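You operate a simulated robot arm through the tools that you are given. There is no shell and no other tool. Be economical: measure what you need, move in short steps, check, and stop when the job is done.

You run a simulated robot arm. Do the job below in one go: nothing can be reset, and whatever is moved stays where it is left.

## Task
Run the red sieve in the shaker for 5 seconds.
Fine: lid back on and red knob to LOCK; switch off when it has stopped; sieve, knob and dial stay so.

The check looks at the end state, three seconds after you hand in, the way a careful person would. Anything else that was tipped, shoved, dropped, spilled or broken makes it a failure. A push-on lid holds only when it is set on centred and level and pressed home; a screw cap is set on level and turned clockwise until tight.

## Robot
A 6-joint arm with a two-finger parallel gripper, fixed in place. Base frame: the origin is at the foot of the arm, x ahead of it, y to its left, z up; the work surface is at about z = 0. Lengths are in mm, angles in rad, forces in N, time in s.
With the tool pointing down near the work surface it reaches from about 140 to 580 mm from the base axis. Its first joint turns from -1.152 to 1.152 rad. Payload 2.1 kg.
The tool frame sits at the grasp point between the pads (the TCP): z along the fingers, y along the line on which they close. The tips reach 30 mm beyond it. The gripper opens to 94 mm. The fingers are 28 mm wide and 10 mm thick; the gripper's body (50 by 96 mm) begins 55 mm behind the TCP.
Orientation is that of the tool frame in the base frame, as a unit quaternion [w, x, y, z]. With the fingers straight down and closing along the base's y, the tool's x points along the base's -x, its y along +y and its z along -z.

## Interface
- The arm moves only by the tool servo_tool. Its argument "motion" is a list of rows, each an object (a shift or turn left out is 0, a gripper value left out holds the last) with "turn": the turn, a rotation vector about the tool's x, y, z in units of 8 degrees (1.0 is 8 degrees), a list of three; "slide": the shift along the tool's x, y, z in units of 20 mm (1.0 is 20 mm), a list of three; "hand": the gripper command, from -1 (shut) to 1 (fully open), values between in proportion. In form: [{"turn": [wx, wy, wz], "slide": [tx, ty, tz], "hand": hand}, ...]. A call has 1 to 10 rows; each row shifts and turns the commanded pose from where the row before left it, along the tool's axes as they then stand. A call with a number of a shift or a turn outside -1 to 1 is refused whole. Each row takes 0.2 s and may step no farther than 50 mm and 0.15 rad from the row before; otherwise, or with a gripper value out of range, the whole call is refused. A pose out of reach is approached as far as the arm can. The call stops where the force on the tool passes 40 N (or 10 N more than at its start, if that is more) or the arm is blocked; 0.2 s more then pass. The fingers move at their own pace (about 72 mm/s each) and stop on an object; they squeeze with about 21 N. The grip force told is the motor's: it shows also when the fingers shut on nothing. Time passes only in rows, and 0.2 s behind the last, so rows that do not move let the fingers close. The reply holds the time, the measured pose of the TCP, the force on the tool along the base axes, the opening and the grip force, in the units named above and with some noise, with the torque about the TCP (base axes, N m) and any sound that the robot's microphone picked up.
- Cameras (640 x 400 px; columns grow to the right, rows downward): "scene" is fixed at [55.4, -367.1, 496.4]; the picture's right is [0.81, -0.59, 0.00], its down [-0.28, -0.38, -0.88] and it looks along [0.52, 0.71, -0.47] (base axes); focal length 249 px, centre (320, 200). "wrist" rides on the gripper at [76, 14, -103] in the tool frame; the picture's right is [-0.18, 0.98, 0.00], its down [-0.75, -0.14, -0.64] and it looks along [-0.63, -0.12, 0.77] (tool axes); focal length 243 px, centre (320, 200). There is no depth. A picture from a camera that has moved, and an enlarged one, comes with that camera's place and axes in the base frame and with its lens.
- capture(camera): a new picture of that camera. No time passes.
- enlarge(camera, box): a new picture of the part [left, top, right, bottom] of that camera's present view, enlarged. No time passes.
- close_job(): hands the job in; it is judged then, once.

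Work in short steps. Places have to be worked out from the pictures, the camera data and where the tool is seen: move nearer, look again, correct. Check each grasp and each placing, and mend what went wrong. You have 120 turns and 76 pictures in all, those below and enlarged ones among them. Open the gripper and draw the arm clear of the work before you hand the job in, unless the task says otherwise; then end with one line.

The tools are called after "Emit:" as a command line: name --argument value ..., lists and objects as JSON in quotes. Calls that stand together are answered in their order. servo_tool: Moves the arm, as the interface text tells. Its arguments: {"type":"object","properties":{"motion":{"type":"array","items":{"type":"object","properties":{"turn":{"type":"array","items":{"type":"number"}},"slide":{"type":"array","items":{"type":"number"}},"hand":{"type":"number"}}}}},"required":["motion"]} The other tools are called the same way: capture (camera) takes a picture; enlarge (camera, box) takes an enlarged picture of a part of a camera's view; close_job () hands the job in.

At the start:

```text
time: 0.0
tool_pos: [283.4, 127.6, 442.1]
tool_rot: [0.001, 0.0, 1.0, 0.001]
contact_force: [-0.5, -1.2, 0.2]
wrist_torque: [0.03, 0.01, 0.02]
width: 93.8
finger_force: 0.0
```

scene: 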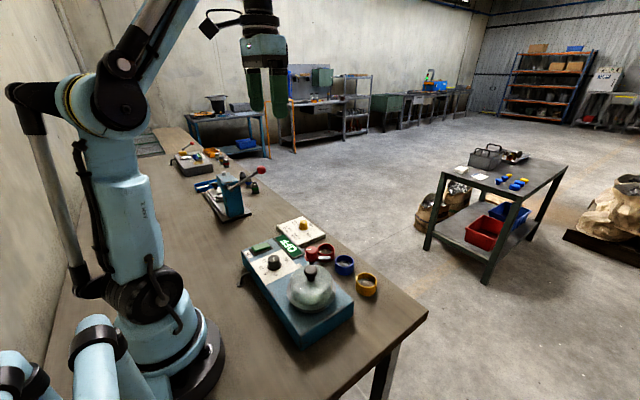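
wrist: 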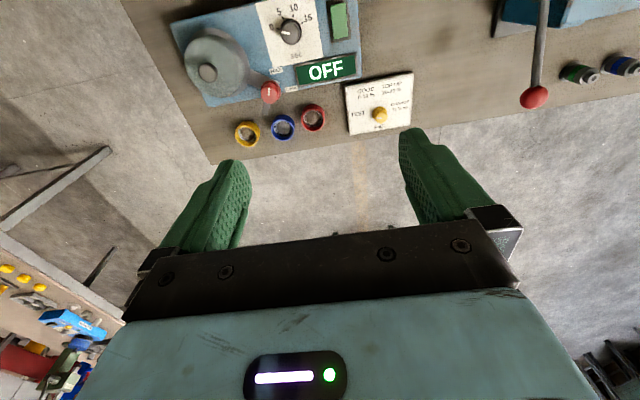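

The shaker has a lid, a red knob, a dial, a switch and a sign. I'll look closer at all of them first.

Emit:
enlarge --camera "scene" --box '[220, 200, 400, 360]'

Emit:
enlarge --camera "wrist" --box '[160, 0, 430, 168]'

```text
2.50 times, centred on (310, 280) of scene
camera zoom: at [55.4, -367.1, 496.4], right [0.81, -0.59, 0.0], down [-0.28, -0.38, -0.88], along [0.52, 0.71, -0.47], focal length 623 px, centre (345, 0)
```

zoom: 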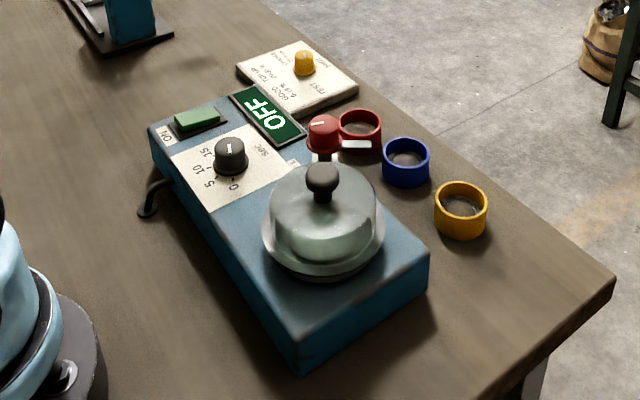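

```text
2.37 times, centred on (295, 84) of wrist
camera zoom: at [207.6, 141.5, 544.4], right [0.18, 0.98, 0.0], down [0.75, -0.14, 0.64], along [0.63, -0.12, -0.77], focal length 575 px, centre (379, 475)
```

zoom: 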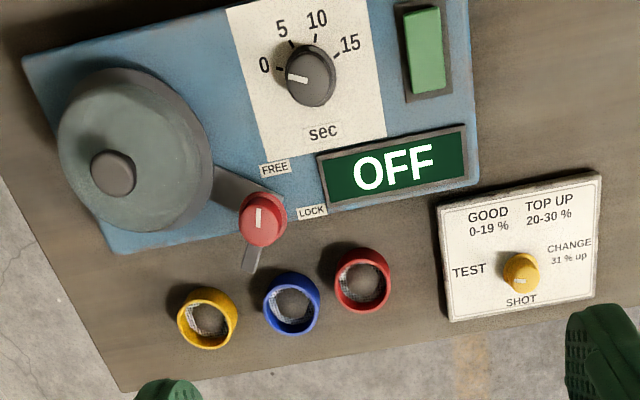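

The shaker is aligned with the base axes. Rough positions: lid knob (265,-48,126), red knob (318,34,101), dial (244,88,72), switch (241,165) and red sieve (407,87). I'll move in for a closer look.

Emit:
servo_tool --motion '[{"slide": [0.61, -0.65, 0.93], "hand": 1}, {"slide": [0.61, -0.65, 0.93]}, {"slide": [0.61, -0.65, 0.93]}, {"slide": [0.61, -0.65, 0.93]}, {"slide": [0.61, -0.65, 0.93]}, {"slide": [0.61, -0.65, 0.93]}]'

Emit:
capture --camera "wrist"

```text
time: 1.4
tool_pos: [211.2, 50.5, 329.5]
tool_rot: [0.001, 0.0, 1.0, 0.001]
contact_force: [-0.6, -0.6, 0.9]
wrist_torque: [0.02, 0.01, 0.03]
width: 94.3
finger_force: 0.0
```

```text
71 pictures are left
camera wrist: at [135.7, 63.2, 432.7], right [0.18, 0.98, 0.0], down [0.75, -0.14, 0.64], along [0.63, -0.12, -0.77], focal length 243 px, centre (320, 200)
```

wrist: 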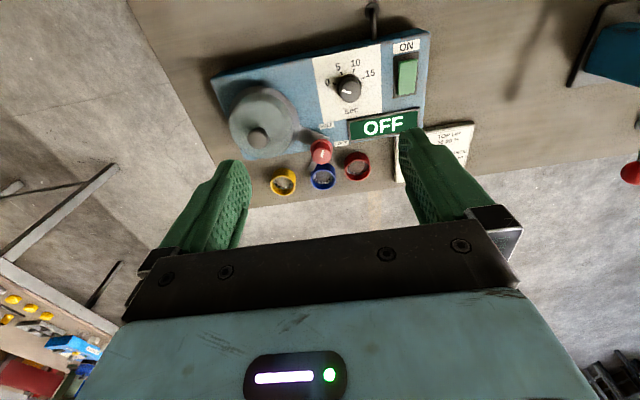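

Emit:
enlarge --camera "wrist" --box '[300, 20, 450, 114]'

Emit:
enlarge --camera "wrist" --box '[220, 80, 400, 200]'

Emit:
enlarge --camera "scene" --box '[285, 225, 365, 315]'

```text
4.26 times, centred on (375, 67) of wrist
camera zoom: at [135.7, 63.2, 432.7], right [0.18, 0.98, 0.0], down [0.75, -0.14, 0.64], along [0.63, -0.12, -0.77], focal length 1032 px, centre (86, 766)
```

zoom: 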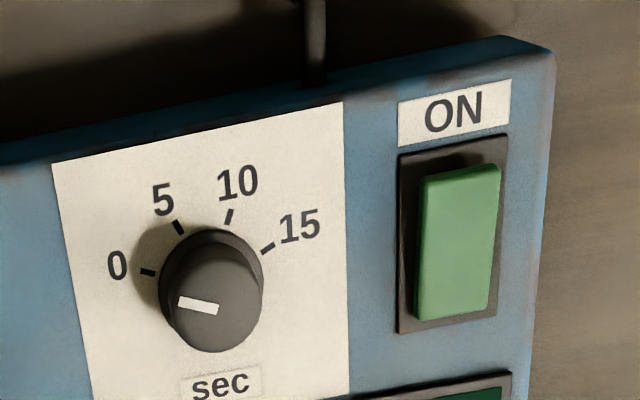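

```text
3.33 times, centred on (310, 140) of wrist
camera zoom: at [135.7, 63.2, 432.7], right [0.18, 0.98, 0.0], down [0.75, -0.14, 0.64], along [0.63, -0.12, -0.77], focal length 809 px, centre (353, 400)
```

zoom: 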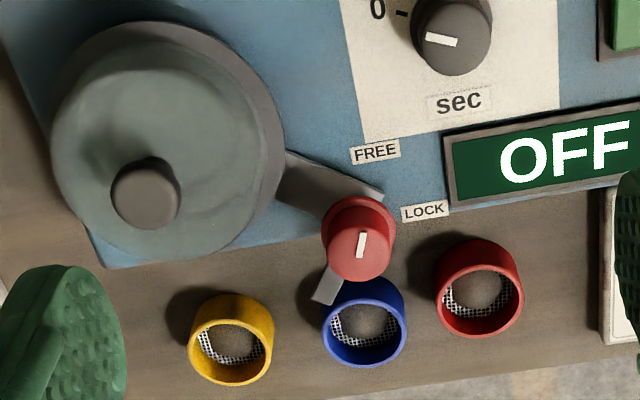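

```text
4.44 times, centred on (325, 270) of scene
camera zoom: at [55.4, -367.1, 496.4], right [0.81, -0.59, 0.0], down [-0.28, -0.38, -0.88], along [0.52, 0.71, -0.47], focal length 1108 px, centre (298, -111)
```

zoom: 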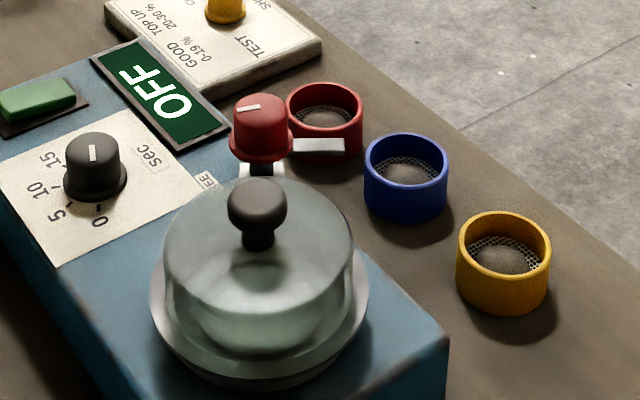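

The sieves are open rings. The red knob's pointer is at FREE and its latch points away from the lid. I'll hover over the lid knob and check that I'm centred.

Emit:
servo_tool --motion '[{"slide": [-0.379, -0.696, 0.925]}, {"slide": [-0.379, -0.696, 0.925]}, {"slide": [-0.379, -0.696, 0.925]}, {"slide": [-0.379, -0.696, 0.925]}, {"slide": [-0.379, -0.696, 0.925]}, {"slide": [-0.379, -0.696, 0.925]}, {"slide": [-0.379, -0.696, 0.925]}]'

Emit:
capture --camera "wrist"

Emit:
capture --camera "scene"

```text
time: 3.0
tool_pos: [264.1, -47.0, 198.9]
tool_rot: [0.0, 0.0, 1.0, 0.001]
contact_force: [0.0, 0.2, -0.2]
wrist_torque: [-0.02, 0.0, -0.01]
width: 94.0
finger_force: 0.0
```

```text
67 pictures are left
camera wrist: at [188.2, -33.4, 301.1], right [0.18, 0.98, 0.0], down [0.75, -0.14, 0.64], along [0.63, -0.12, -0.77], focal length 243 px, centre (320, 200)
```

wrist: 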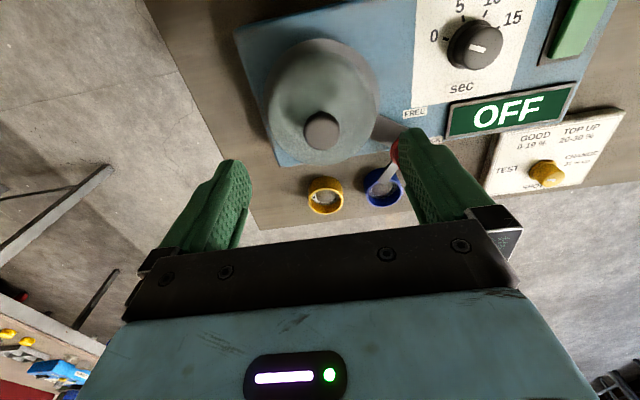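

```text
66 pictures are left
```

scene: 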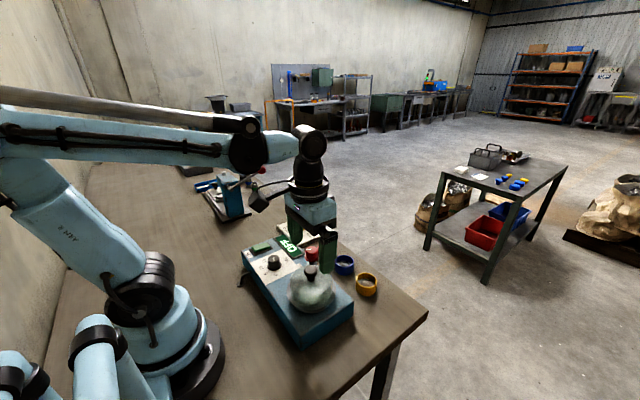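

The knob lies on the tool axis at about (264,-47). I'll descend until the tips are just above the lid's glass.

Emit:
servo_tool --motion '[{"slide": [0, 0, 0.8]}, {"slide": [0, 0, 0.8]}, {"slide": [0, 0, 0.8]}, {"slide": [0, 0, 0.6]}]'

Emit:
enlarge --camera "scene" --box '[265, 200, 365, 310]'

```text
time: 4.0
tool_pos: [263.9, -47.4, 139.7]
tool_rot: [0.001, 0.0, 1.0, 0.0]
contact_force: [-0.2, 0.7, -0.1]
wrist_torque: [-0.01, 0.02, -0.02]
width: 93.8
finger_force: 0.1
```

```text
3.64 times, centred on (315, 255) of scene
camera zoom: at [55.4, -367.1, 496.4], right [0.81, -0.59, 0.0], down [-0.28, -0.38, -0.88], along [0.52, 0.71, -0.47], focal length 906 px, centre (338, 0)
```

zoom: 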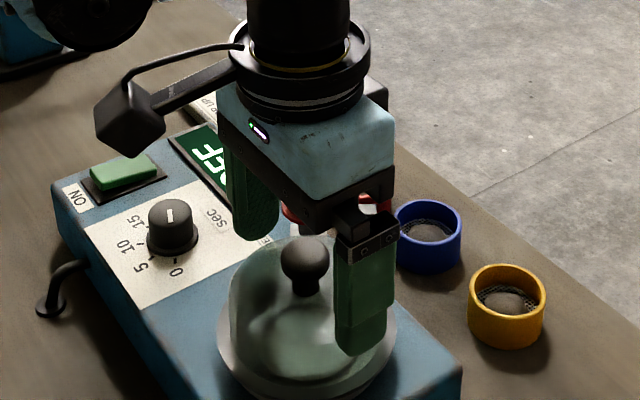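

The ball centre is at about z 120 and the tips are at z 110. I'll go 3 mm lower and close.

Emit:
servo_tool --motion '[{"slide": [0, 0, 0.15]}, {"hand": -1}, {"hand": -1}, {"hand": -1}, {"hand": -1}]'

```text
time: 5.2
tool_pos: [263.2, -47.2, 135.8]
tool_rot: [0.001, 0.001, 1.0, 0.0]
contact_force: [0.3, 0.0, 0.1]
wrist_torque: [0.0, 0.0, 0.0]
width: 27.1
finger_force: 21.0
heard: snap
```

The grip is firm at 27 mm and I heard a snap. I'll lift slowly and straight up.

Emit:
servo_tool --motion '[{"slide": [0, 0, -0.2]}, {"slide": [0, 0, -0.4]}, {"slide": [0, 0, -0.6]}, {"slide": [0, 0, -1]}, {"slide": [0, 0, -1]}]'

Emit:
enlarge --camera "scene" --box '[255, 190, 375, 330]'

Emit:
capture --camera "wrist"

```text
time: 6.4
tool_pos: [262.3, -48.5, 200.9]
tool_rot: [0.001, 0.0, 1.0, 0.0]
contact_force: [0.4, -0.3, -2.2]
wrist_torque: [-0.01, -0.01, 0.01]
width: 27.0
finger_force: 21.7
```

```text
2.86 times, centred on (315, 260) of scene
camera zoom: at [55.4, -367.1, 496.4], right [0.81, -0.59, 0.0], down [-0.28, -0.38, -0.88], along [0.52, 0.71, -0.47], focal length 712 px, centre (334, 29)
```

zoom: 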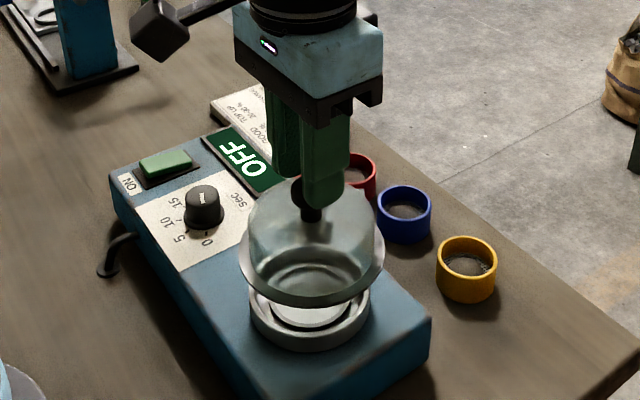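

```text
63 pictures are left
camera wrist: at [187.8, -34.8, 304.3], right [0.18, 0.98, 0.0], down [0.75, -0.14, 0.64], along [0.63, -0.12, -0.77], focal length 243 px, centre (320, 200)
```

wrist: 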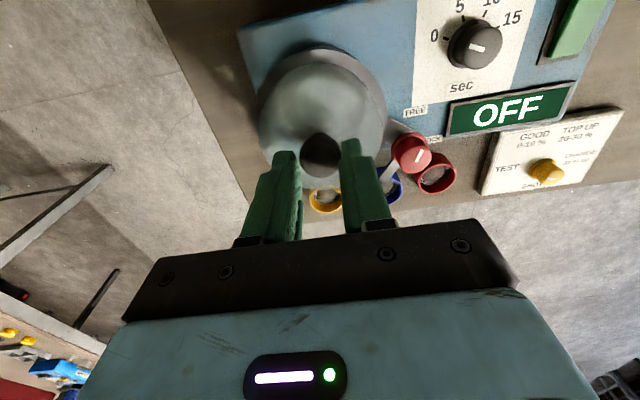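

The lid is in hand and the chamber below it is open. The clear table at about (265,270), left of the shaker, is where I'll park the lid, so I'll raise it and carry it there.

Emit:
servo_tool --motion '[{"slide": [0, 0, -1]}, {"slide": [0, 0, -0.8]}, {"slide": [0, 0.9, 0]}, {"slide": [0, 1, 0]}, {"slide": [0, 1, 0]}, {"slide": [0, 1, 0]}, {"slide": [0, 1, 0]}, {"slide": [0, 1, 0]}, {"slide": [0, 1, 0]}, {"slide": [0, 1, 0]}]'

Emit:
servo_tool --motion '[{"slide": [0, 1, 0]}, {"slide": [0, 1, 0]}, {"slide": [0, 1, 0]}, {"slide": [0, 1, 0]}, {"slide": [0, 1, 0]}, {"slide": [0, 1, 0]}, {"slide": [0, 1, 0]}, {"slide": [0, 1, 0]}]'

Emit:
capture --camera "wrist"

Emit:
capture --camera "scene"

```text
time: 8.6
tool_pos: [264.6, 111.3, 236.0]
tool_rot: [0.002, 0.001, 1.0, 0.001]
contact_force: [0.3, 0.4, -0.9]
wrist_torque: [0.03, -0.02, 0.0]
width: 26.5
finger_force: 20.8
```

```text
time: 10.4
tool_pos: [261.7, 270.6, 236.9]
tool_rot: [0.001, 0.0, 1.0, 0.001]
contact_force: [0.7, 0.2, -1.7]
wrist_torque: [0.0, 0.0, 0.03]
width: 26.7
finger_force: 21.0
```

```text
62 pictures are left
camera wrist: at [187.4, 284.2, 340.4], right [0.18, 0.98, 0.0], down [0.75, -0.14, 0.64], along [0.63, -0.12, -0.77], focal length 243 px, centre (320, 200)
```

wrist: 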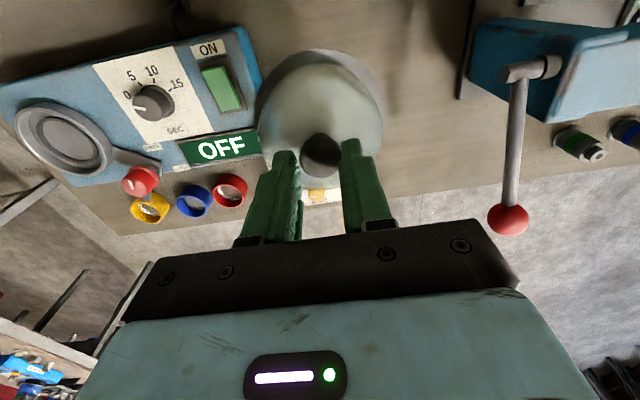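

```text
61 pictures are left
```

scene: 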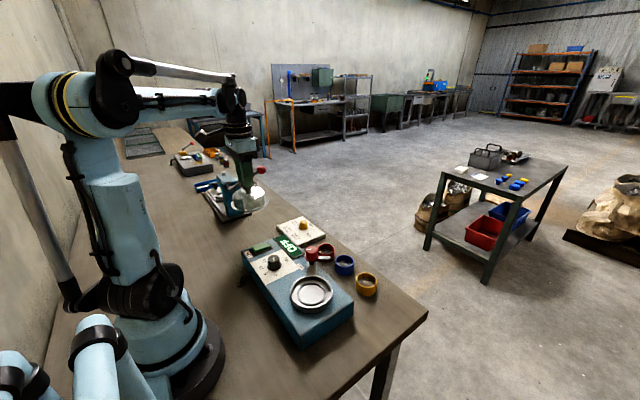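

The parking place is clear. I'll shift 20 mm further from the shaker and lower towards the table.

Emit:
servo_tool --motion '[{"slide": [0, 1, 0]}, {"slide": [0, 0, 1]}, {"slide": [0, 0, 1]}, {"slide": [0, 0, 1]}, {"slide": [0, 0, 1]}, {"slide": [0, 0, 1]}, {"slide": [0, 0, 1]}, {"slide": [0, 0, 0.3]}]'

Emit:
enlarge --camera "scene" --box '[200, 140, 320, 270]'

```text
time: 12.2
tool_pos: [263.9, 291.1, 109.9]
tool_rot: [0.0, 0.0, 1.0, 0.001]
contact_force: [-0.5, -0.1, -1.9]
wrist_torque: [-0.06, -0.01, -0.01]
width: 26.9
finger_force: 21.0
```

```text
3.08 times, centred on (260, 205) of scene
camera zoom: at [55.4, -367.1, 496.4], right [0.81, -0.59, 0.0], down [-0.28, -0.38, -0.88], along [0.52, 0.71, -0.47], focal length 767 px, centre (505, 185)
```

zoom: 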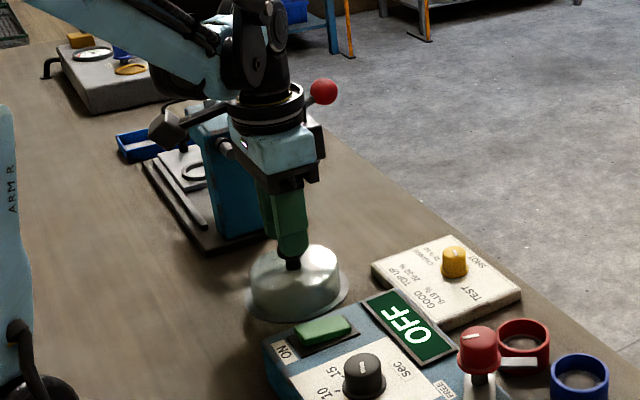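

I'll lower in small steps until the force reading shows the table.

Emit:
servo_tool --motion '[{"slide": [0, 0, 0.2]}, {"slide": [0, 0, 0.2]}, {"slide": [0, 0, 0.2]}, {"slide": [0, 0, 0.2]}, {"slide": [0, 0, 0.2]}]'

Emit:
servo_tool --motion '[{"slide": [0, 0, 0.15]}, {"slide": [0, 0, 0.15]}]'

```text
time: 13.4
tool_pos: [264.6, 291.9, 90.1]
tool_rot: [0.001, 0.0, 1.0, 0.0]
contact_force: [-0.2, 0.6, -0.7]
wrist_torque: [0.01, 0.01, -0.02]
width: 27.0
finger_force: 20.9
```

```text
time: 14.0
tool_pos: [265.0, 291.7, 86.2]
tool_rot: [0.001, 0.0, 1.0, 0.001]
contact_force: [0.0, -0.3, 27.5]
wrist_torque: [0.02, -0.06, 0.01]
width: 26.9
finger_force: 20.8
```

The rim is on the table at TCP z ≈ 87, so the lid bottom is about 86 mm below the TCP. I'll ease off, release and retreat upward.

Emit:
servo_tool --motion '[{"slide": [0, 0, -0.1]}, {"hand": 0.2}, {"hand": 0.2}, {"hand": 0.2}, {"slide": [0, 0, -0.5]}, {"slide": [0, 0, -1]}, {"slide": [0, 0, -1]}, {"slide": [0, 0, -1]}, {"slide": [0, 0, -1]}, {"slide": [0, 0, -1]}]'

Emit:
capture --camera "wrist"

Emit:
enlarge --camera "scene" --box '[220, 200, 400, 360]'

```text
time: 16.2
tool_pos: [264.2, 291.7, 196.8]
tool_rot: [0.001, 0.0, 1.0, 0.0]
contact_force: [-0.4, 0.4, 0.4]
wrist_torque: [-0.03, -0.01, 0.01]
width: 56.5
finger_force: 0.0
```

```text
59 pictures are left
camera wrist: at [188.7, 304.0, 300.0], right [0.18, 0.98, 0.0], down [0.75, -0.14, 0.64], along [0.63, -0.12, -0.77], focal length 243 px, centre (320, 200)
```

wrist: 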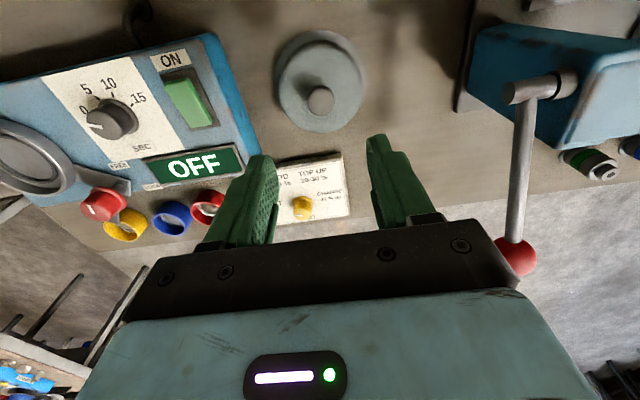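

```text
2.50 times, centred on (310, 280) of scene
camera zoom: at [55.4, -367.1, 496.4], right [0.81, -0.59, 0.0], down [-0.28, -0.38, -0.88], along [0.52, 0.71, -0.47], focal length 623 px, centre (345, 0)
```

zoom: 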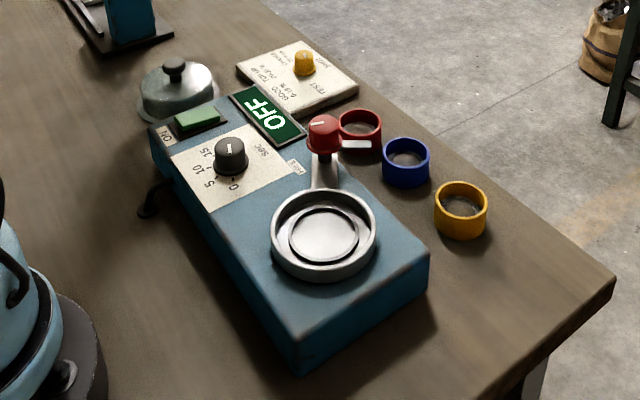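

The lid stands flat. The chamber is an open ring of about 94 mm with a central seat, centred near (266,-48). Next I'll move above the red sieve and turn the gripper 90° so the fingers close along x, clear of the blue sieve.

Emit:
servo_tool --motion '[{"slide": [-0.715, -1, 0]}, {"slide": [-0.715, -1, 0]}, {"slide": [-0.715, -1, 0]}, {"slide": [-0.715, -1, 0]}, {"slide": [-0.715, -1, 0]}, {"slide": [-0.715, -1, 0]}, {"slide": [-0.715, -1, 0]}, {"slide": [-0.715, -1, 0]}, {"slide": [-0.715, -1, 0]}, {"slide": [-0.715, -1, 0]}]'

Emit:
servo_tool --motion '[{"turn": [0, 0, 1]}, {"turn": [0, 0, 1]}, {"turn": [0, 0, 1]}, {"turn": [0, 0, 1]}, {"turn": [0, 0, 1]}, {"turn": [0, 0, 1]}, {"turn": [0, 0, 1]}, {"turn": [0, 0, 1]}, {"turn": [0, 0, 1]}, {"turn": [0, 0, 1]}]'

Emit:
servo_tool --motion '[{"turn": [0, 0, 1]}, {"turn": [0, 0, 0.25]}]'

Emit:
capture --camera "wrist"

```text
time: 18.4
tool_pos: [406.1, 90.6, 196.7]
tool_rot: [0.001, 0.0, 1.0, 0.001]
contact_force: [0.0, 0.4, 0.5]
wrist_torque: [-0.02, 0.02, 0.03]
width: 56.5
finger_force: 0.1
```

```text
time: 20.6
tool_pos: [407.9, 91.4, 196.8]
tool_rot: [0.0, 0.644, 0.765, 0.001]
contact_force: [-0.3, -0.3, -0.2]
wrist_torque: [0.0, 0.01, -0.01]
width: 56.5
finger_force: 0.0
```

```text
time: 21.2
tool_pos: [407.2, 90.8, 196.8]
tool_rot: [0.0, 0.708, 0.706, 0.001]
contact_force: [0.5, -0.7, 0.7]
wrist_torque: [0.01, -0.02, 0.01]
width: 56.4
finger_force: 0.1
```

```text
57 pictures are left
camera wrist: at [421.5, 166.4, 301.0], right [0.98, -0.19, 0.0], down [-0.14, -0.75, 0.64], along [-0.12, -0.63, -0.77], focal length 243 px, centre (320, 200)
```

wrist: 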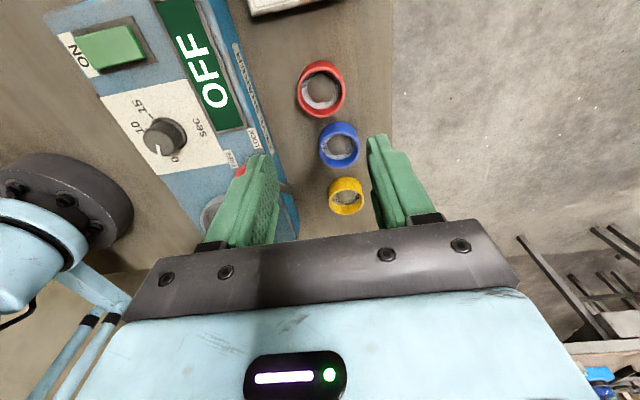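

The red sieve's rim centre works out at (408,91), right under the TCP. I'll open to about 80 mm and descend.

Emit:
servo_tool --motion '[{"hand": 0.7}, {"slide": [0, 0, 1]}, {"slide": [0, 0, 1]}, {"slide": [0, 0, 1]}, {"slide": [0, 0, 1]}, {"slide": [0, 0, 1]}, {"slide": [0, 0, 1]}]'

Emit:
capture --camera "wrist"

Emit:
enlarge --camera "scene" --box '[270, 190, 390, 300]'

```text
time: 22.8
tool_pos: [408.2, 93.5, 76.0]
tool_rot: [0.001, 0.707, 0.707, 0.001]
contact_force: [-0.3, -0.7, 0.0]
wrist_torque: [0.0, -0.01, 0.01]
width: 79.8
finger_force: 0.1
```

```text
56 pictures are left
camera wrist: at [423.0, 167.4, 180.1], right [0.98, -0.18, 0.0], down [-0.14, -0.75, 0.64], along [-0.12, -0.63, -0.77], focal length 243 px, centre (320, 200)
```

wrist: 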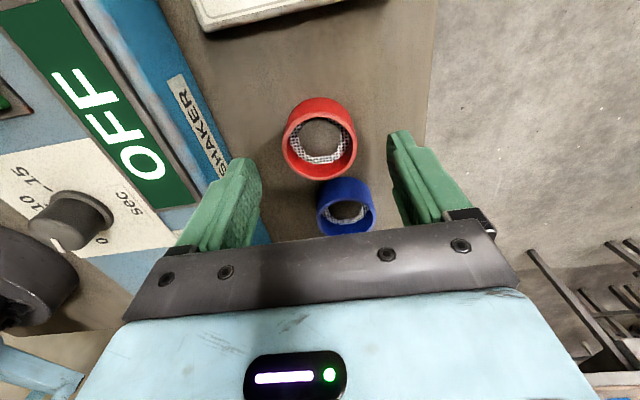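

```text
3.64 times, centred on (330, 245) of scene
camera zoom: at [55.4, -367.1, 496.4], right [0.81, -0.59, 0.0], down [-0.28, -0.38, -0.88], along [0.52, 0.71, -0.47], focal length 906 px, centre (284, 36)
```

zoom: 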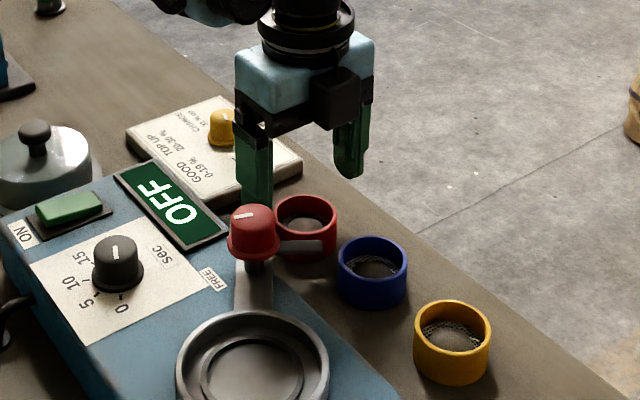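

The sieve rim is centred at about (408,91.5). I'll correct by 1.5 mm, go down 31 mm and close gently.

Emit:
servo_tool --motion '[{"slide": [-0.08, 0, 0.8]}, {"slide": [0, 0, 0.75]}, {"hand": -1}, {"hand": -1}, {"hand": -1}]'

Emit:
enlarge --camera "scene" --box '[290, 200, 390, 290]'

Emit:
capture --camera "wrist"

```text
time: 24.0
tool_pos: [407.7, 90.0, 45.4]
tool_rot: [-0.001, 0.707, 0.707, 0.001]
contact_force: [0.3, -0.2, 0.2]
wrist_torque: [-0.02, -0.03, 0.03]
width: 51.1
finger_force: 21.3
```

```text
4.44 times, centred on (340, 245) of scene
camera zoom: at [55.4, -367.1, 496.4], right [0.81, -0.59, 0.0], down [-0.28, -0.38, -0.88], along [0.52, 0.71, -0.47], focal length 1108 px, centre (231, 0)
```

zoom: 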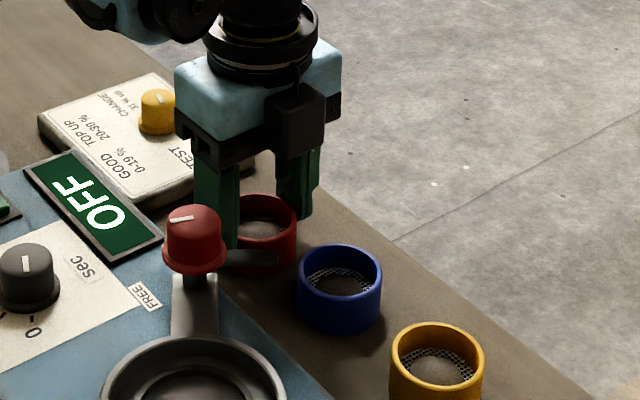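

```text
53 pictures are left
camera wrist: at [422.6, 164.8, 149.5], right [0.98, -0.18, 0.0], down [-0.14, -0.75, 0.64], along [-0.12, -0.63, -0.77], focal length 243 px, centre (320, 200)
```

wrist: 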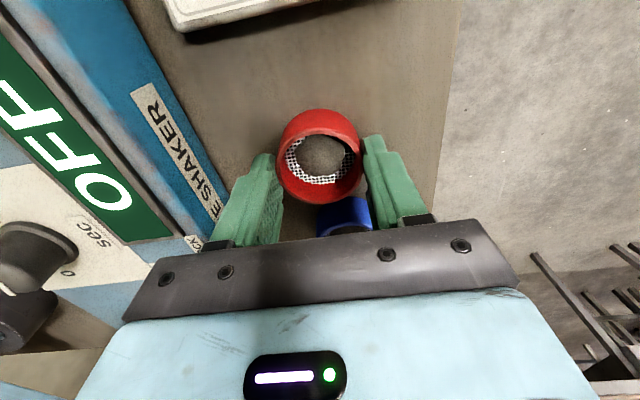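

The sieve is held at 51 mm width and looks to have sample in it, so I'll keep it level. I'll lift well above the red knob and travel smoothly to the chamber.

Emit:
servo_tool --motion '[{"slide": [0, 0, -0.3]}, {"slide": [0, 0, -0.6]}, {"slide": [0, 0, -0.8]}, {"slide": [0, 0, -0.8]}, {"slide": [0, 0, -0.8]}, {"slide": [0, 0, -0.8]}, {"slide": [0, 0, -0.8]}, {"slide": [0, 0, -0.8]}, {"slide": [0, 0, -0.8]}, {"slide": [0, 0, -0.5]}]'

Emit:
servo_tool --motion '[{"slide": [-0.4, -0.4, 0]}, {"slide": [-0.7, -0.7, 0]}, {"slide": [-0.8, -0.8, 0]}, {"slide": [-0.8, -0.8, 0]}, {"slide": [-0.8, -0.8, 0]}, {"slide": [-0.8, -0.8, 0]}, {"slide": [-0.8, -0.8, 0]}, {"slide": [-0.8, -0.8, 0]}, {"slide": [-0.6, -0.7, 0]}, {"slide": [-0.3, -0.4, 0]}]'

Emit:
capture --camera "wrist"

Emit:
enlarge --camera "scene" --box '[260, 190, 380, 320]'

```text
time: 26.2
tool_pos: [405.4, 89.4, 186.9]
tool_rot: [0.0, 0.707, 0.708, 0.001]
contact_force: [-0.3, -0.5, -0.4]
wrist_torque: [-0.02, -0.02, 0.03]
width: 51.1
finger_force: 21.2
```

```text
time: 28.4
tool_pos: [266.4, -46.8, 187.0]
tool_rot: [0.0, 0.706, 0.708, 0.001]
contact_force: [0.7, 0.4, -1.0]
wrist_torque: [0.01, 0.0, 0.0]
width: 50.8
finger_force: 21.4
```

```text
52 pictures are left
camera wrist: at [281.9, 28.2, 289.6], right [0.98, -0.18, 0.0], down [-0.14, -0.75, 0.64], along [-0.12, -0.63, -0.77], focal length 243 px, centre (320, 200)
```

wrist: 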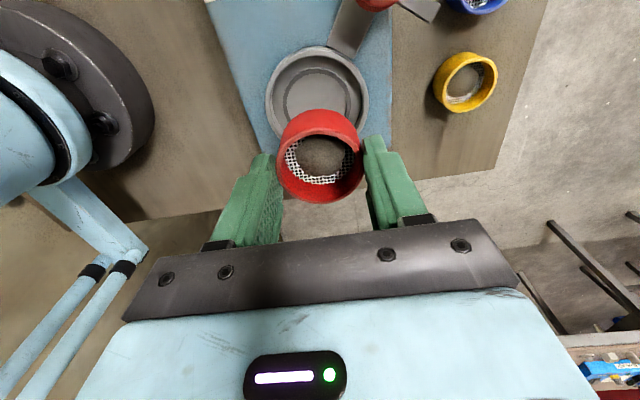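

```text
3.08 times, centred on (320, 255) of scene
camera zoom: at [55.4, -367.1, 496.4], right [0.81, -0.59, 0.0], down [-0.28, -0.38, -0.88], along [0.52, 0.71, -0.47], focal length 767 px, centre (320, 31)
```

zoom: 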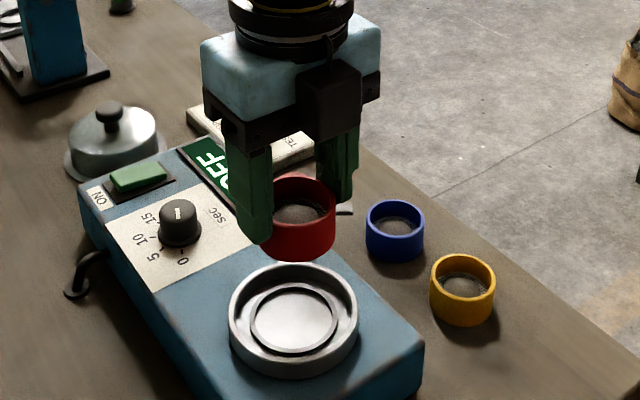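

I'll enlarge the chamber in the wrist view to get its centre precisely.

Emit:
enlarge --camera "wrist" --box '[240, 20, 400, 150]'

Emit:
enlarge --camera "scene" --box '[285, 260, 345, 320]'

```text
3.08 times, centred on (320, 85) of wrist
camera zoom: at [281.9, 28.2, 289.6], right [0.98, -0.18, 0.0], down [-0.14, -0.75, 0.64], along [-0.12, -0.63, -0.77], focal length 746 px, centre (320, 554)
```

zoom: 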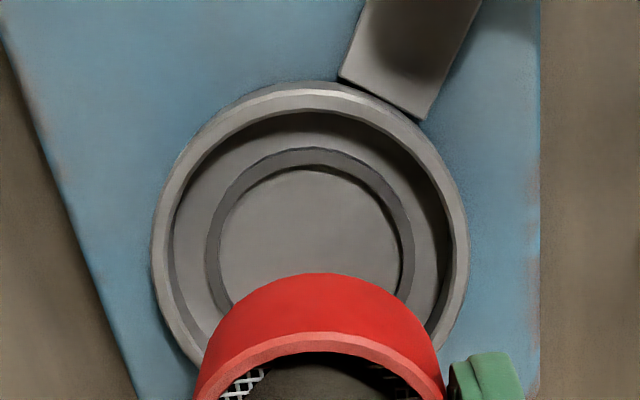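

```text
6.67 times, centred on (315, 290) of scene
camera zoom: at [55.4, -367.1, 496.4], right [0.81, -0.59, 0.0], down [-0.28, -0.38, -0.88], along [0.52, 0.71, -0.47], focal length 1661 px, centre (353, -400)
```

zoom: 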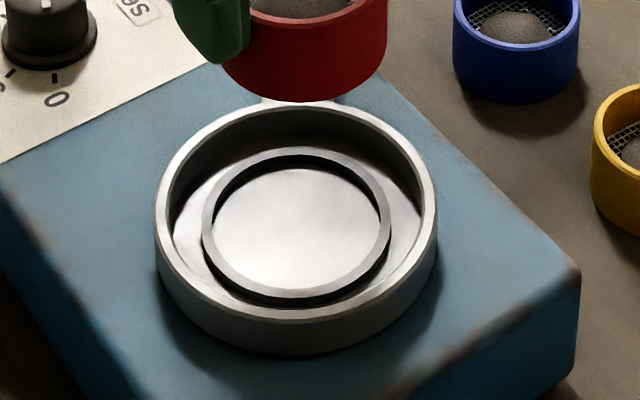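

The chamber floor has a locating ring of about 58 mm inner diameter for the 51 mm sieve. Centre estimate is (265,-47). I'll lower until the sieve is about 10 mm above the rim and compare.

Emit:
servo_tool --motion '[{"slide": [-0.08, -0.07, 0.5]}, {"slide": [0, 0, 0.8]}, {"slide": [0, 0, 0.8]}, {"slide": [0, 0, 0.8]}]'

Emit:
enlarge --camera "scene" --box '[275, 240, 355, 320]'

Emit:
enlarge --camera "wrist" --box '[230, 60, 410, 220]'

```text
time: 29.4
tool_pos: [266.8, -49.9, 126.3]
tool_rot: [-0.001, 0.708, 0.707, 0.001]
contact_force: [-0.1, 0.1, -0.5]
wrist_torque: [-0.06, -0.03, 0.01]
width: 51.3
finger_force: 20.8
```

```text
5.00 times, centred on (315, 280) of scene
camera zoom: at [55.4, -367.1, 496.4], right [0.81, -0.59, 0.0], down [-0.28, -0.38, -0.88], along [0.52, 0.71, -0.47], focal length 1246 px, centre (345, -200)
```

zoom: 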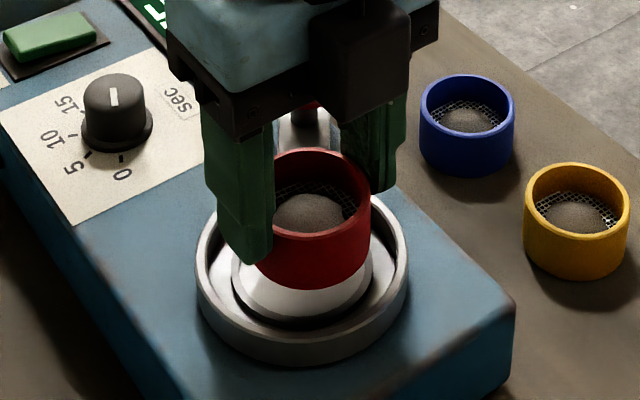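

```text
2.50 times, centred on (320, 140) of wrist
camera zoom: at [281.1, 26.2, 229.8], right [0.98, -0.18, 0.0], down [-0.14, -0.75, 0.64], along [-0.12, -0.63, -0.77], focal length 606 px, centre (320, 350)
```

zoom: 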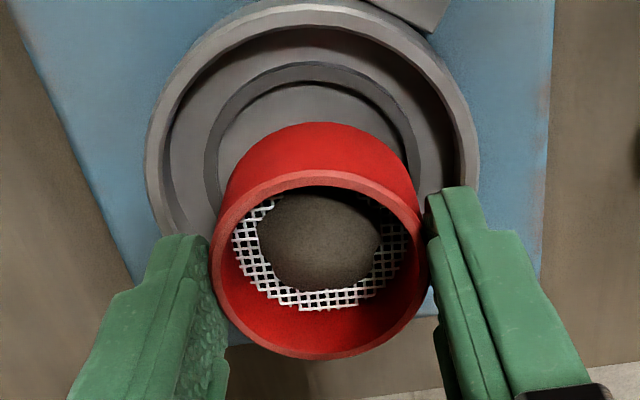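

The sieve should move roughly 2 mm in -x and 2 mm in +y to match the locating ring. I'll apply that, lower 12 mm and compare again.

Emit:
servo_tool --motion '[{"slide": [0.1, -0.1, 0]}, {"slide": [0, 0, 0.3]}, {"slide": [0, 0, 0.3]}]'

Emit:
enlarge --camera "scene" --box '[280, 250, 350, 320]'

Emit:
enlarge --camera "wrist" --box '[230, 60, 410, 220]'

```text
time: 30.2
tool_pos: [264.2, -45.7, 116.8]
tool_rot: [0.001, 0.708, 0.707, 0.001]
contact_force: [-0.6, 0.7, -1.6]
wrist_torque: [0.02, -0.04, 0.02]
width: 51.3
finger_force: 21.2
```

```text
5.71 times, centred on (315, 285) of scene
camera zoom: at [55.4, -367.1, 496.4], right [0.81, -0.59, 0.0], down [-0.28, -0.38, -0.88], along [0.52, 0.71, -0.47], focal length 1424 px, centre (349, -286)
```

zoom: 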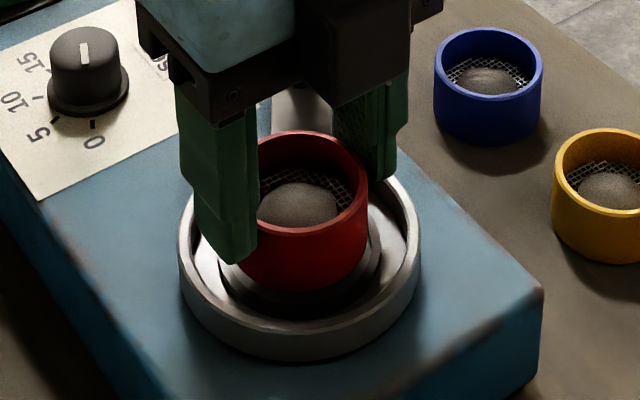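

```text
2.50 times, centred on (320, 140) of wrist
camera zoom: at [279.0, 29.4, 219.0], right [0.98, -0.18, 0.0], down [-0.14, -0.75, 0.64], along [-0.12, -0.63, -0.77], focal length 606 px, centre (320, 350)
```

zoom: 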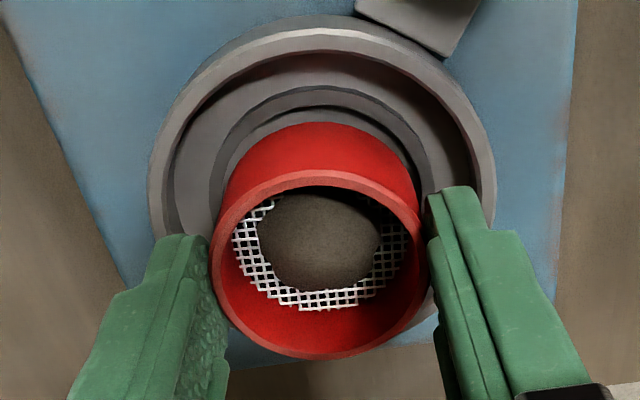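

It's now aligned in x, and y is within about 2 mm. I'll nudge 1 mm in -y and lower in small steps until contact.

Emit:
servo_tool --motion '[{"slide": [-0.05, 0, 0.1]}, {"slide": [0, 0, 0.15]}, {"slide": [0, 0, 0.15]}]'

Emit:
servo_tool --motion '[{"slide": [0, 0, 0.1]}, {"slide": [0, 0, 0.1]}]'

Emit:
enlarge --camera "scene" --box '[280, 250, 350, 320]'

```text
time: 31.0
tool_pos: [264.0, -47.5, 108.0]
tool_rot: [-0.001, 0.708, 0.707, 0.001]
contact_force: [-0.2, 1.7, 30.0]
wrist_torque: [-0.1, 0.63, -0.03]
width: 51.5
finger_force: 21.5
```

```text
time: 31.3
tool_pos: [263.4, -46.8, 106.6]
tool_rot: [-0.002, 0.707, 0.707, 0.0]
contact_force: [-0.5, 0.8, 11.0]
wrist_torque: [0.07, 0.34, -0.04]
width: 51.3
finger_force: 20.7
stopped in row 1: the force on the tool passed its limit at 47 N (the readings are from after the stop); the commanded pose is now the measured one
```

```text
5.71 times, centred on (315, 285) of scene
camera zoom: at [55.4, -367.1, 496.4], right [0.81, -0.59, 0.0], down [-0.28, -0.38, -0.88], along [0.52, 0.71, -0.47], focal length 1424 px, centre (349, -286)
```

zoom: 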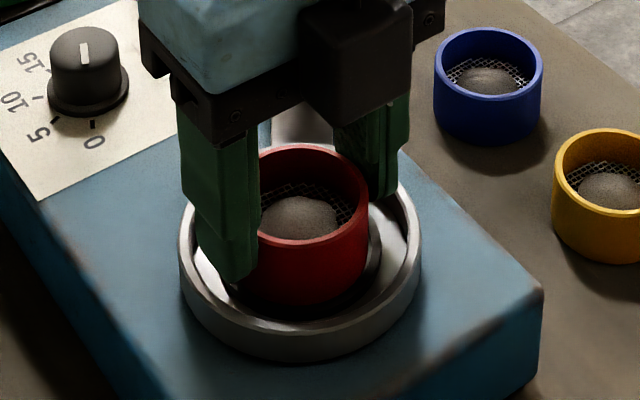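

The torque says contact is on the sieve's -x side, about 21 mm off axis, so it's resting on the locating ring there. I'll lift 3 mm, shift 2 mm in +x and retry.

Emit:
servo_tool --motion '[{"slide": [0, 0, -0.15]}, {"slide": [0, 0.1, 0]}, {"slide": [0, 0, 0.1]}, {"slide": [0, 0, 0.1]}]'

```text
time: 32.3
tool_pos: [265.2, -45.5, 107.2]
tool_rot: [-0.001, 0.708, 0.707, 0.0]
contact_force: [-3.8, -0.3, 17.2]
wrist_torque: [-0.33, 0.08, 0.0]
width: 51.3
finger_force: 21.2
```

Contact has moved to the -y side. I'll shift 1.5 mm in +y and try again.

Emit:
servo_tool --motion '[{"slide": [0, 0, -0.15]}, {"slide": [0.08, 0, 0]}, {"slide": [0, 0, 0.1]}, {"slide": [0, 0, 0.1]}]'

```text
time: 33.3
tool_pos: [265.8, -45.0, 105.6]
tool_rot: [-0.002, 0.707, 0.707, 0.0]
contact_force: [-5.4, 0.7, 16.6]
wrist_torque: [-0.01, -0.23, -0.02]
width: 51.6
finger_force: 20.7
```

It went deeper, with light contact now on the +x side. I'll shift 1 mm in -x and ease down.

Emit:
servo_tool --motion '[{"slide": [0, 0, -0.05]}, {"slide": [0, -0.05, 0]}, {"slide": [0, 0, 0.1]}, {"slide": [0, 0, 0.05]}]'

Emit:
enlarge --camera "scene" --box '[280, 250, 350, 320]'

Emit:
enlarge --camera "wrist" --box '[230, 60, 410, 220]'

```text
time: 34.3
tool_pos: [265.6, -45.6, 104.2]
tool_rot: [-0.001, 0.707, 0.708, 0.001]
contact_force: [3.4, 0.2, 16.3]
wrist_torque: [-0.38, -0.15, 0.07]
width: 51.7
finger_force: 21.6
```

```text
5.71 times, centred on (315, 285) of scene
camera zoom: at [55.4, -367.1, 496.4], right [0.81, -0.59, 0.0], down [-0.28, -0.38, -0.88], along [0.52, 0.71, -0.47], focal length 1424 px, centre (349, -286)
```

zoom: 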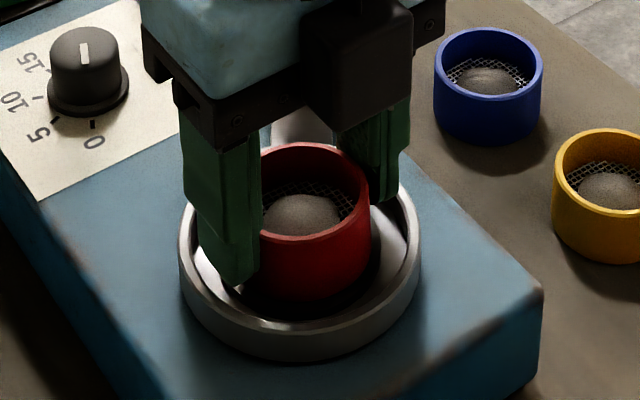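

```text
2.50 times, centred on (320, 140) of wrist
camera zoom: at [280.0, 29.3, 207.8], right [0.98, -0.18, 0.0], down [-0.14, -0.75, 0.64], along [-0.12, -0.63, -0.77], focal length 606 px, centre (320, 350)
```

zoom: 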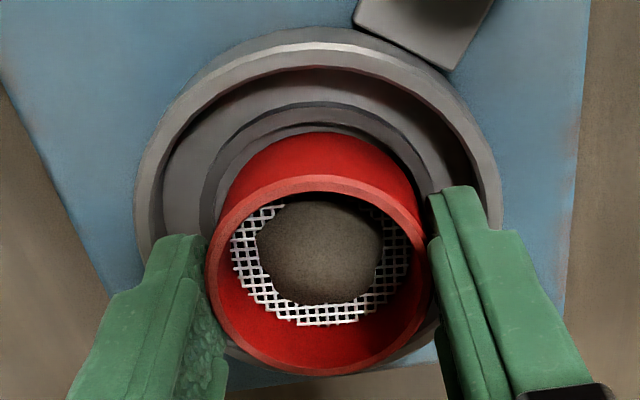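

The remaining contact is at -y and slightly +x. I'll nudge 1.5 mm in +y and 0.5 mm in -x, then press lightly.

Emit:
servo_tool --motion '[{"slide": [0, 0, -0.1]}, {"slide": [0.08, -0.03, 0]}, {"slide": [0, 0, 0.1]}, {"slide": [0, 0, 0.05]}]'

```text
time: 35.3
tool_pos: [265.0, -44.1, 102.1]
tool_rot: [-0.001, 0.707, 0.707, 0.0]
contact_force: [-0.8, 0.3, 11.0]
wrist_torque: [0.29, 0.09, 0.04]
width: 51.2
finger_force: 20.9
```

Emit:
enlarge --camera "wrist" --box '[230, 60, 410, 220]'

Emit:
enlarge --camera "scene" --box '[295, 265, 335, 315]'

```text
2.50 times, centred on (320, 140) of wrist
camera zoom: at [279.4, 30.8, 206.5], right [0.98, -0.18, 0.0], down [-0.14, -0.75, 0.64], along [-0.12, -0.63, -0.77], focal length 606 px, centre (320, 350)
```

zoom: 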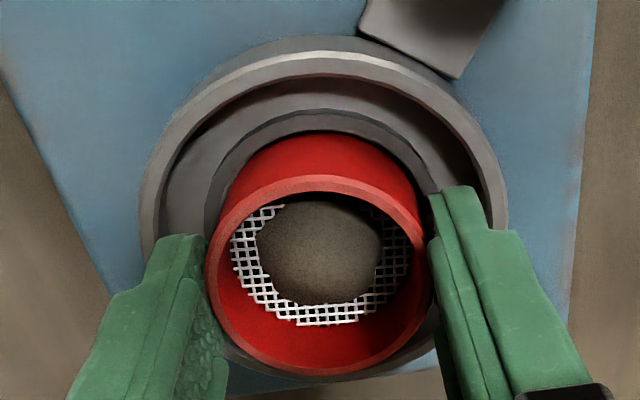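

```text
8.00 times, centred on (315, 290) of scene
camera zoom: at [55.4, -367.1, 496.4], right [0.81, -0.59, 0.0], down [-0.28, -0.38, -0.88], along [0.52, 0.71, -0.47], focal length 1994 px, centre (360, -520)
```

zoom: 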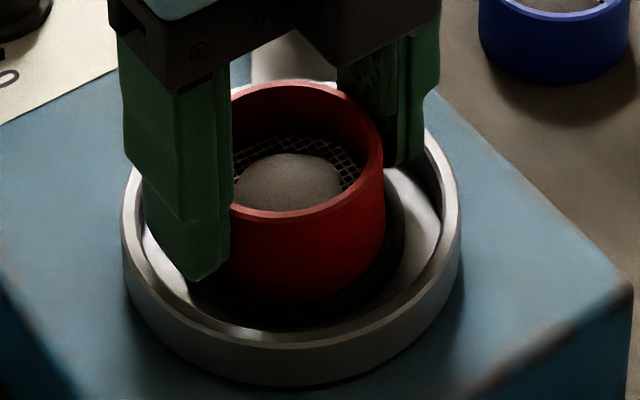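

The sieve is now inside or against the ring's +y edge. I'll back off 1 mm in -y, ease up the load and open slightly so it settles.

Emit:
servo_tool --motion '[{"slide": [-0.06, 0, -0.03]}, {"slide": [0, 0, 0.05]}, {"hand": 0.15}, {"hand": 0.15}]'

Emit:
enlarge --camera "wrist" --box '[230, 60, 410, 220]'

Emit:
enlarge --camera "scene" --box '[295, 265, 335, 315]'

```text
time: 36.3
tool_pos: [265.9, -45.4, 101.4]
tool_rot: [-0.001, 0.707, 0.707, 0.0]
contact_force: [-0.9, 0.6, -0.1]
wrist_torque: [0.02, 0.01, 0.01]
width: 54.0
finger_force: 0.0
```

```text
2.50 times, centred on (320, 140) of wrist
camera zoom: at [279.6, 29.7, 205.5], right [0.98, -0.18, 0.0], down [-0.14, -0.75, 0.64], along [-0.12, -0.63, -0.77], focal length 606 px, centre (320, 350)
```

zoom: 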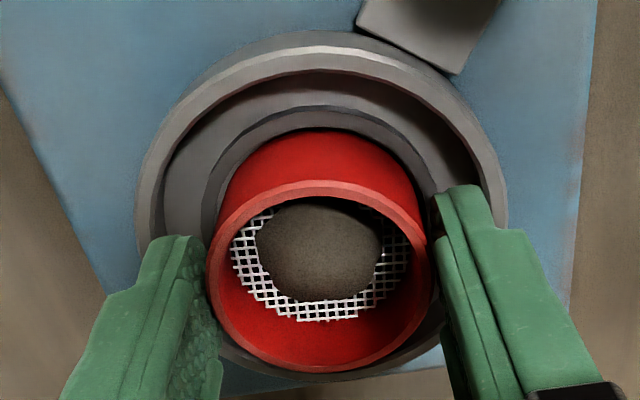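

```text
8.00 times, centred on (315, 290) of scene
camera zoom: at [55.4, -367.1, 496.4], right [0.81, -0.59, 0.0], down [-0.28, -0.38, -0.88], along [0.52, 0.71, -0.47], focal length 1994 px, centre (360, -520)
```

zoom: 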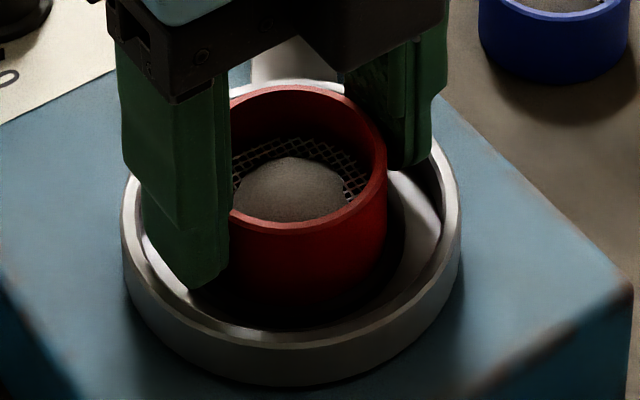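

The sieve dropped slightly on release. I'll open a bit more and retreat straight up to inspect the seating.

Emit:
servo_tool --motion '[{"hand": 0.3}, {"hand": 0.3}, {"slide": [0, 0, -0.5]}, {"slide": [0, 0, -1]}, {"slide": [0, 0, -1]}, {"slide": [0, 0, -1]}, {"slide": [0, 0, -1]}]'

Emit:
enlarge --camera "wrist" --box '[250, 20, 390, 130]'

Emit:
enlarge --camera "scene" --box '[290, 265, 340, 315]'

```text
time: 37.9
tool_pos: [264.5, -44.4, 192.1]
tool_rot: [0.0, 0.707, 0.707, 0.001]
contact_force: [0.1, 0.2, 0.0]
wrist_torque: [0.01, 0.0, 0.0]
width: 61.3
finger_force: 0.0
```

```text
3.64 times, centred on (320, 75) of wrist
camera zoom: at [279.6, 30.1, 295.7], right [0.98, -0.18, 0.0], down [-0.14, -0.75, 0.64], along [-0.12, -0.63, -0.77], focal length 882 px, centre (320, 654)
```

zoom: 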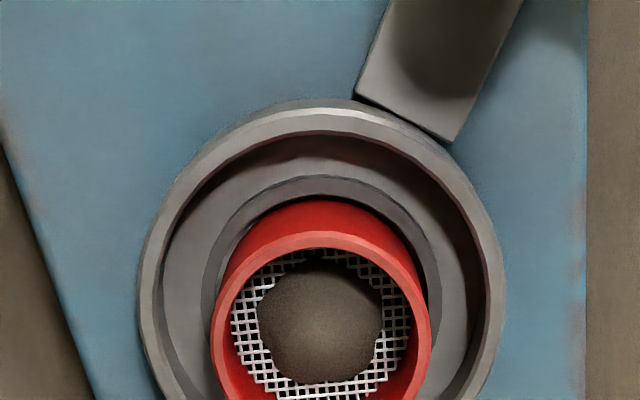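

```text
8.00 times, centred on (315, 290) of scene
camera zoom: at [55.4, -367.1, 496.4], right [0.81, -0.59, 0.0], down [-0.28, -0.38, -0.88], along [0.52, 0.71, -0.47], focal length 1994 px, centre (360, -520)
```

zoom: 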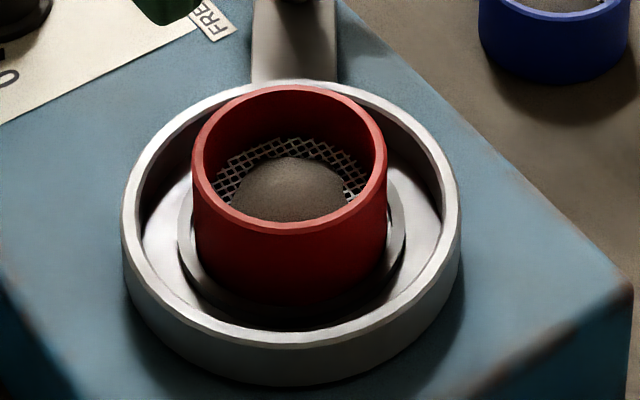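

The sieve sits level inside the locating ring. Now I'll fetch the lid, moving along +y to above it at about (264.5,291.5).

Emit:
servo_tool --motion '[{"slide": [0.9, 0, 0]}, {"slide": [1, 0, 0]}, {"slide": [1, 0, 0]}, {"slide": [1, 0, 0]}, {"slide": [1, 0, 0]}, {"slide": [1, 0, 0]}, {"slide": [1, 0, 0]}, {"slide": [1, 0, 0]}, {"slide": [1, 0, 0]}]'

Emit:
servo_tool --motion '[{"slide": [1, 0, 0]}, {"slide": [1, 0, 0]}, {"slide": [1, 0, 0]}, {"slide": [1, 0, 0]}, {"slide": [1, 0, 0]}, {"slide": [1, 0, 0]}, {"slide": [1, 0, 0]}, {"slide": [0.9, 0, 0]}]'

Emit:
servo_tool --motion '[{"slide": [0, 0, 1]}, {"slide": [0, 0, 1]}, {"slide": [0, 0, 1]}]'

Emit:
capture --camera "wrist"

```text
time: 39.9
tool_pos: [264.6, 133.1, 191.6]
tool_rot: [-0.001, 0.708, 0.706, 0.0]
contact_force: [-0.1, 0.5, 0.3]
wrist_torque: [-0.03, -0.03, -0.01]
width: 61.2
finger_force: 0.2
```

```text
time: 41.7
tool_pos: [265.7, 290.1, 192.2]
tool_rot: [-0.001, 0.708, 0.707, 0.001]
contact_force: [-0.5, -0.6, -0.5]
wrist_torque: [0.01, -0.02, -0.01]
width: 61.1
finger_force: 0.0
```

```text
time: 42.5
tool_pos: [264.3, 290.9, 132.2]
tool_rot: [0.0, 0.707, 0.707, 0.0]
contact_force: [-0.8, 0.7, 0.5]
wrist_torque: [0.0, -0.04, -0.02]
width: 61.1
finger_force: 0.1
```

```text
35 pictures are left
camera wrist: at [279.2, 365.6, 235.5], right [0.98, -0.18, 0.0], down [-0.14, -0.75, 0.64], along [-0.12, -0.63, -0.77], focal length 243 px, centre (320, 200)
```

wrist: 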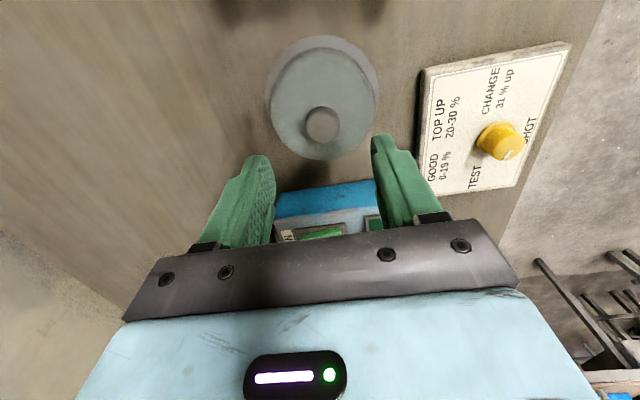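

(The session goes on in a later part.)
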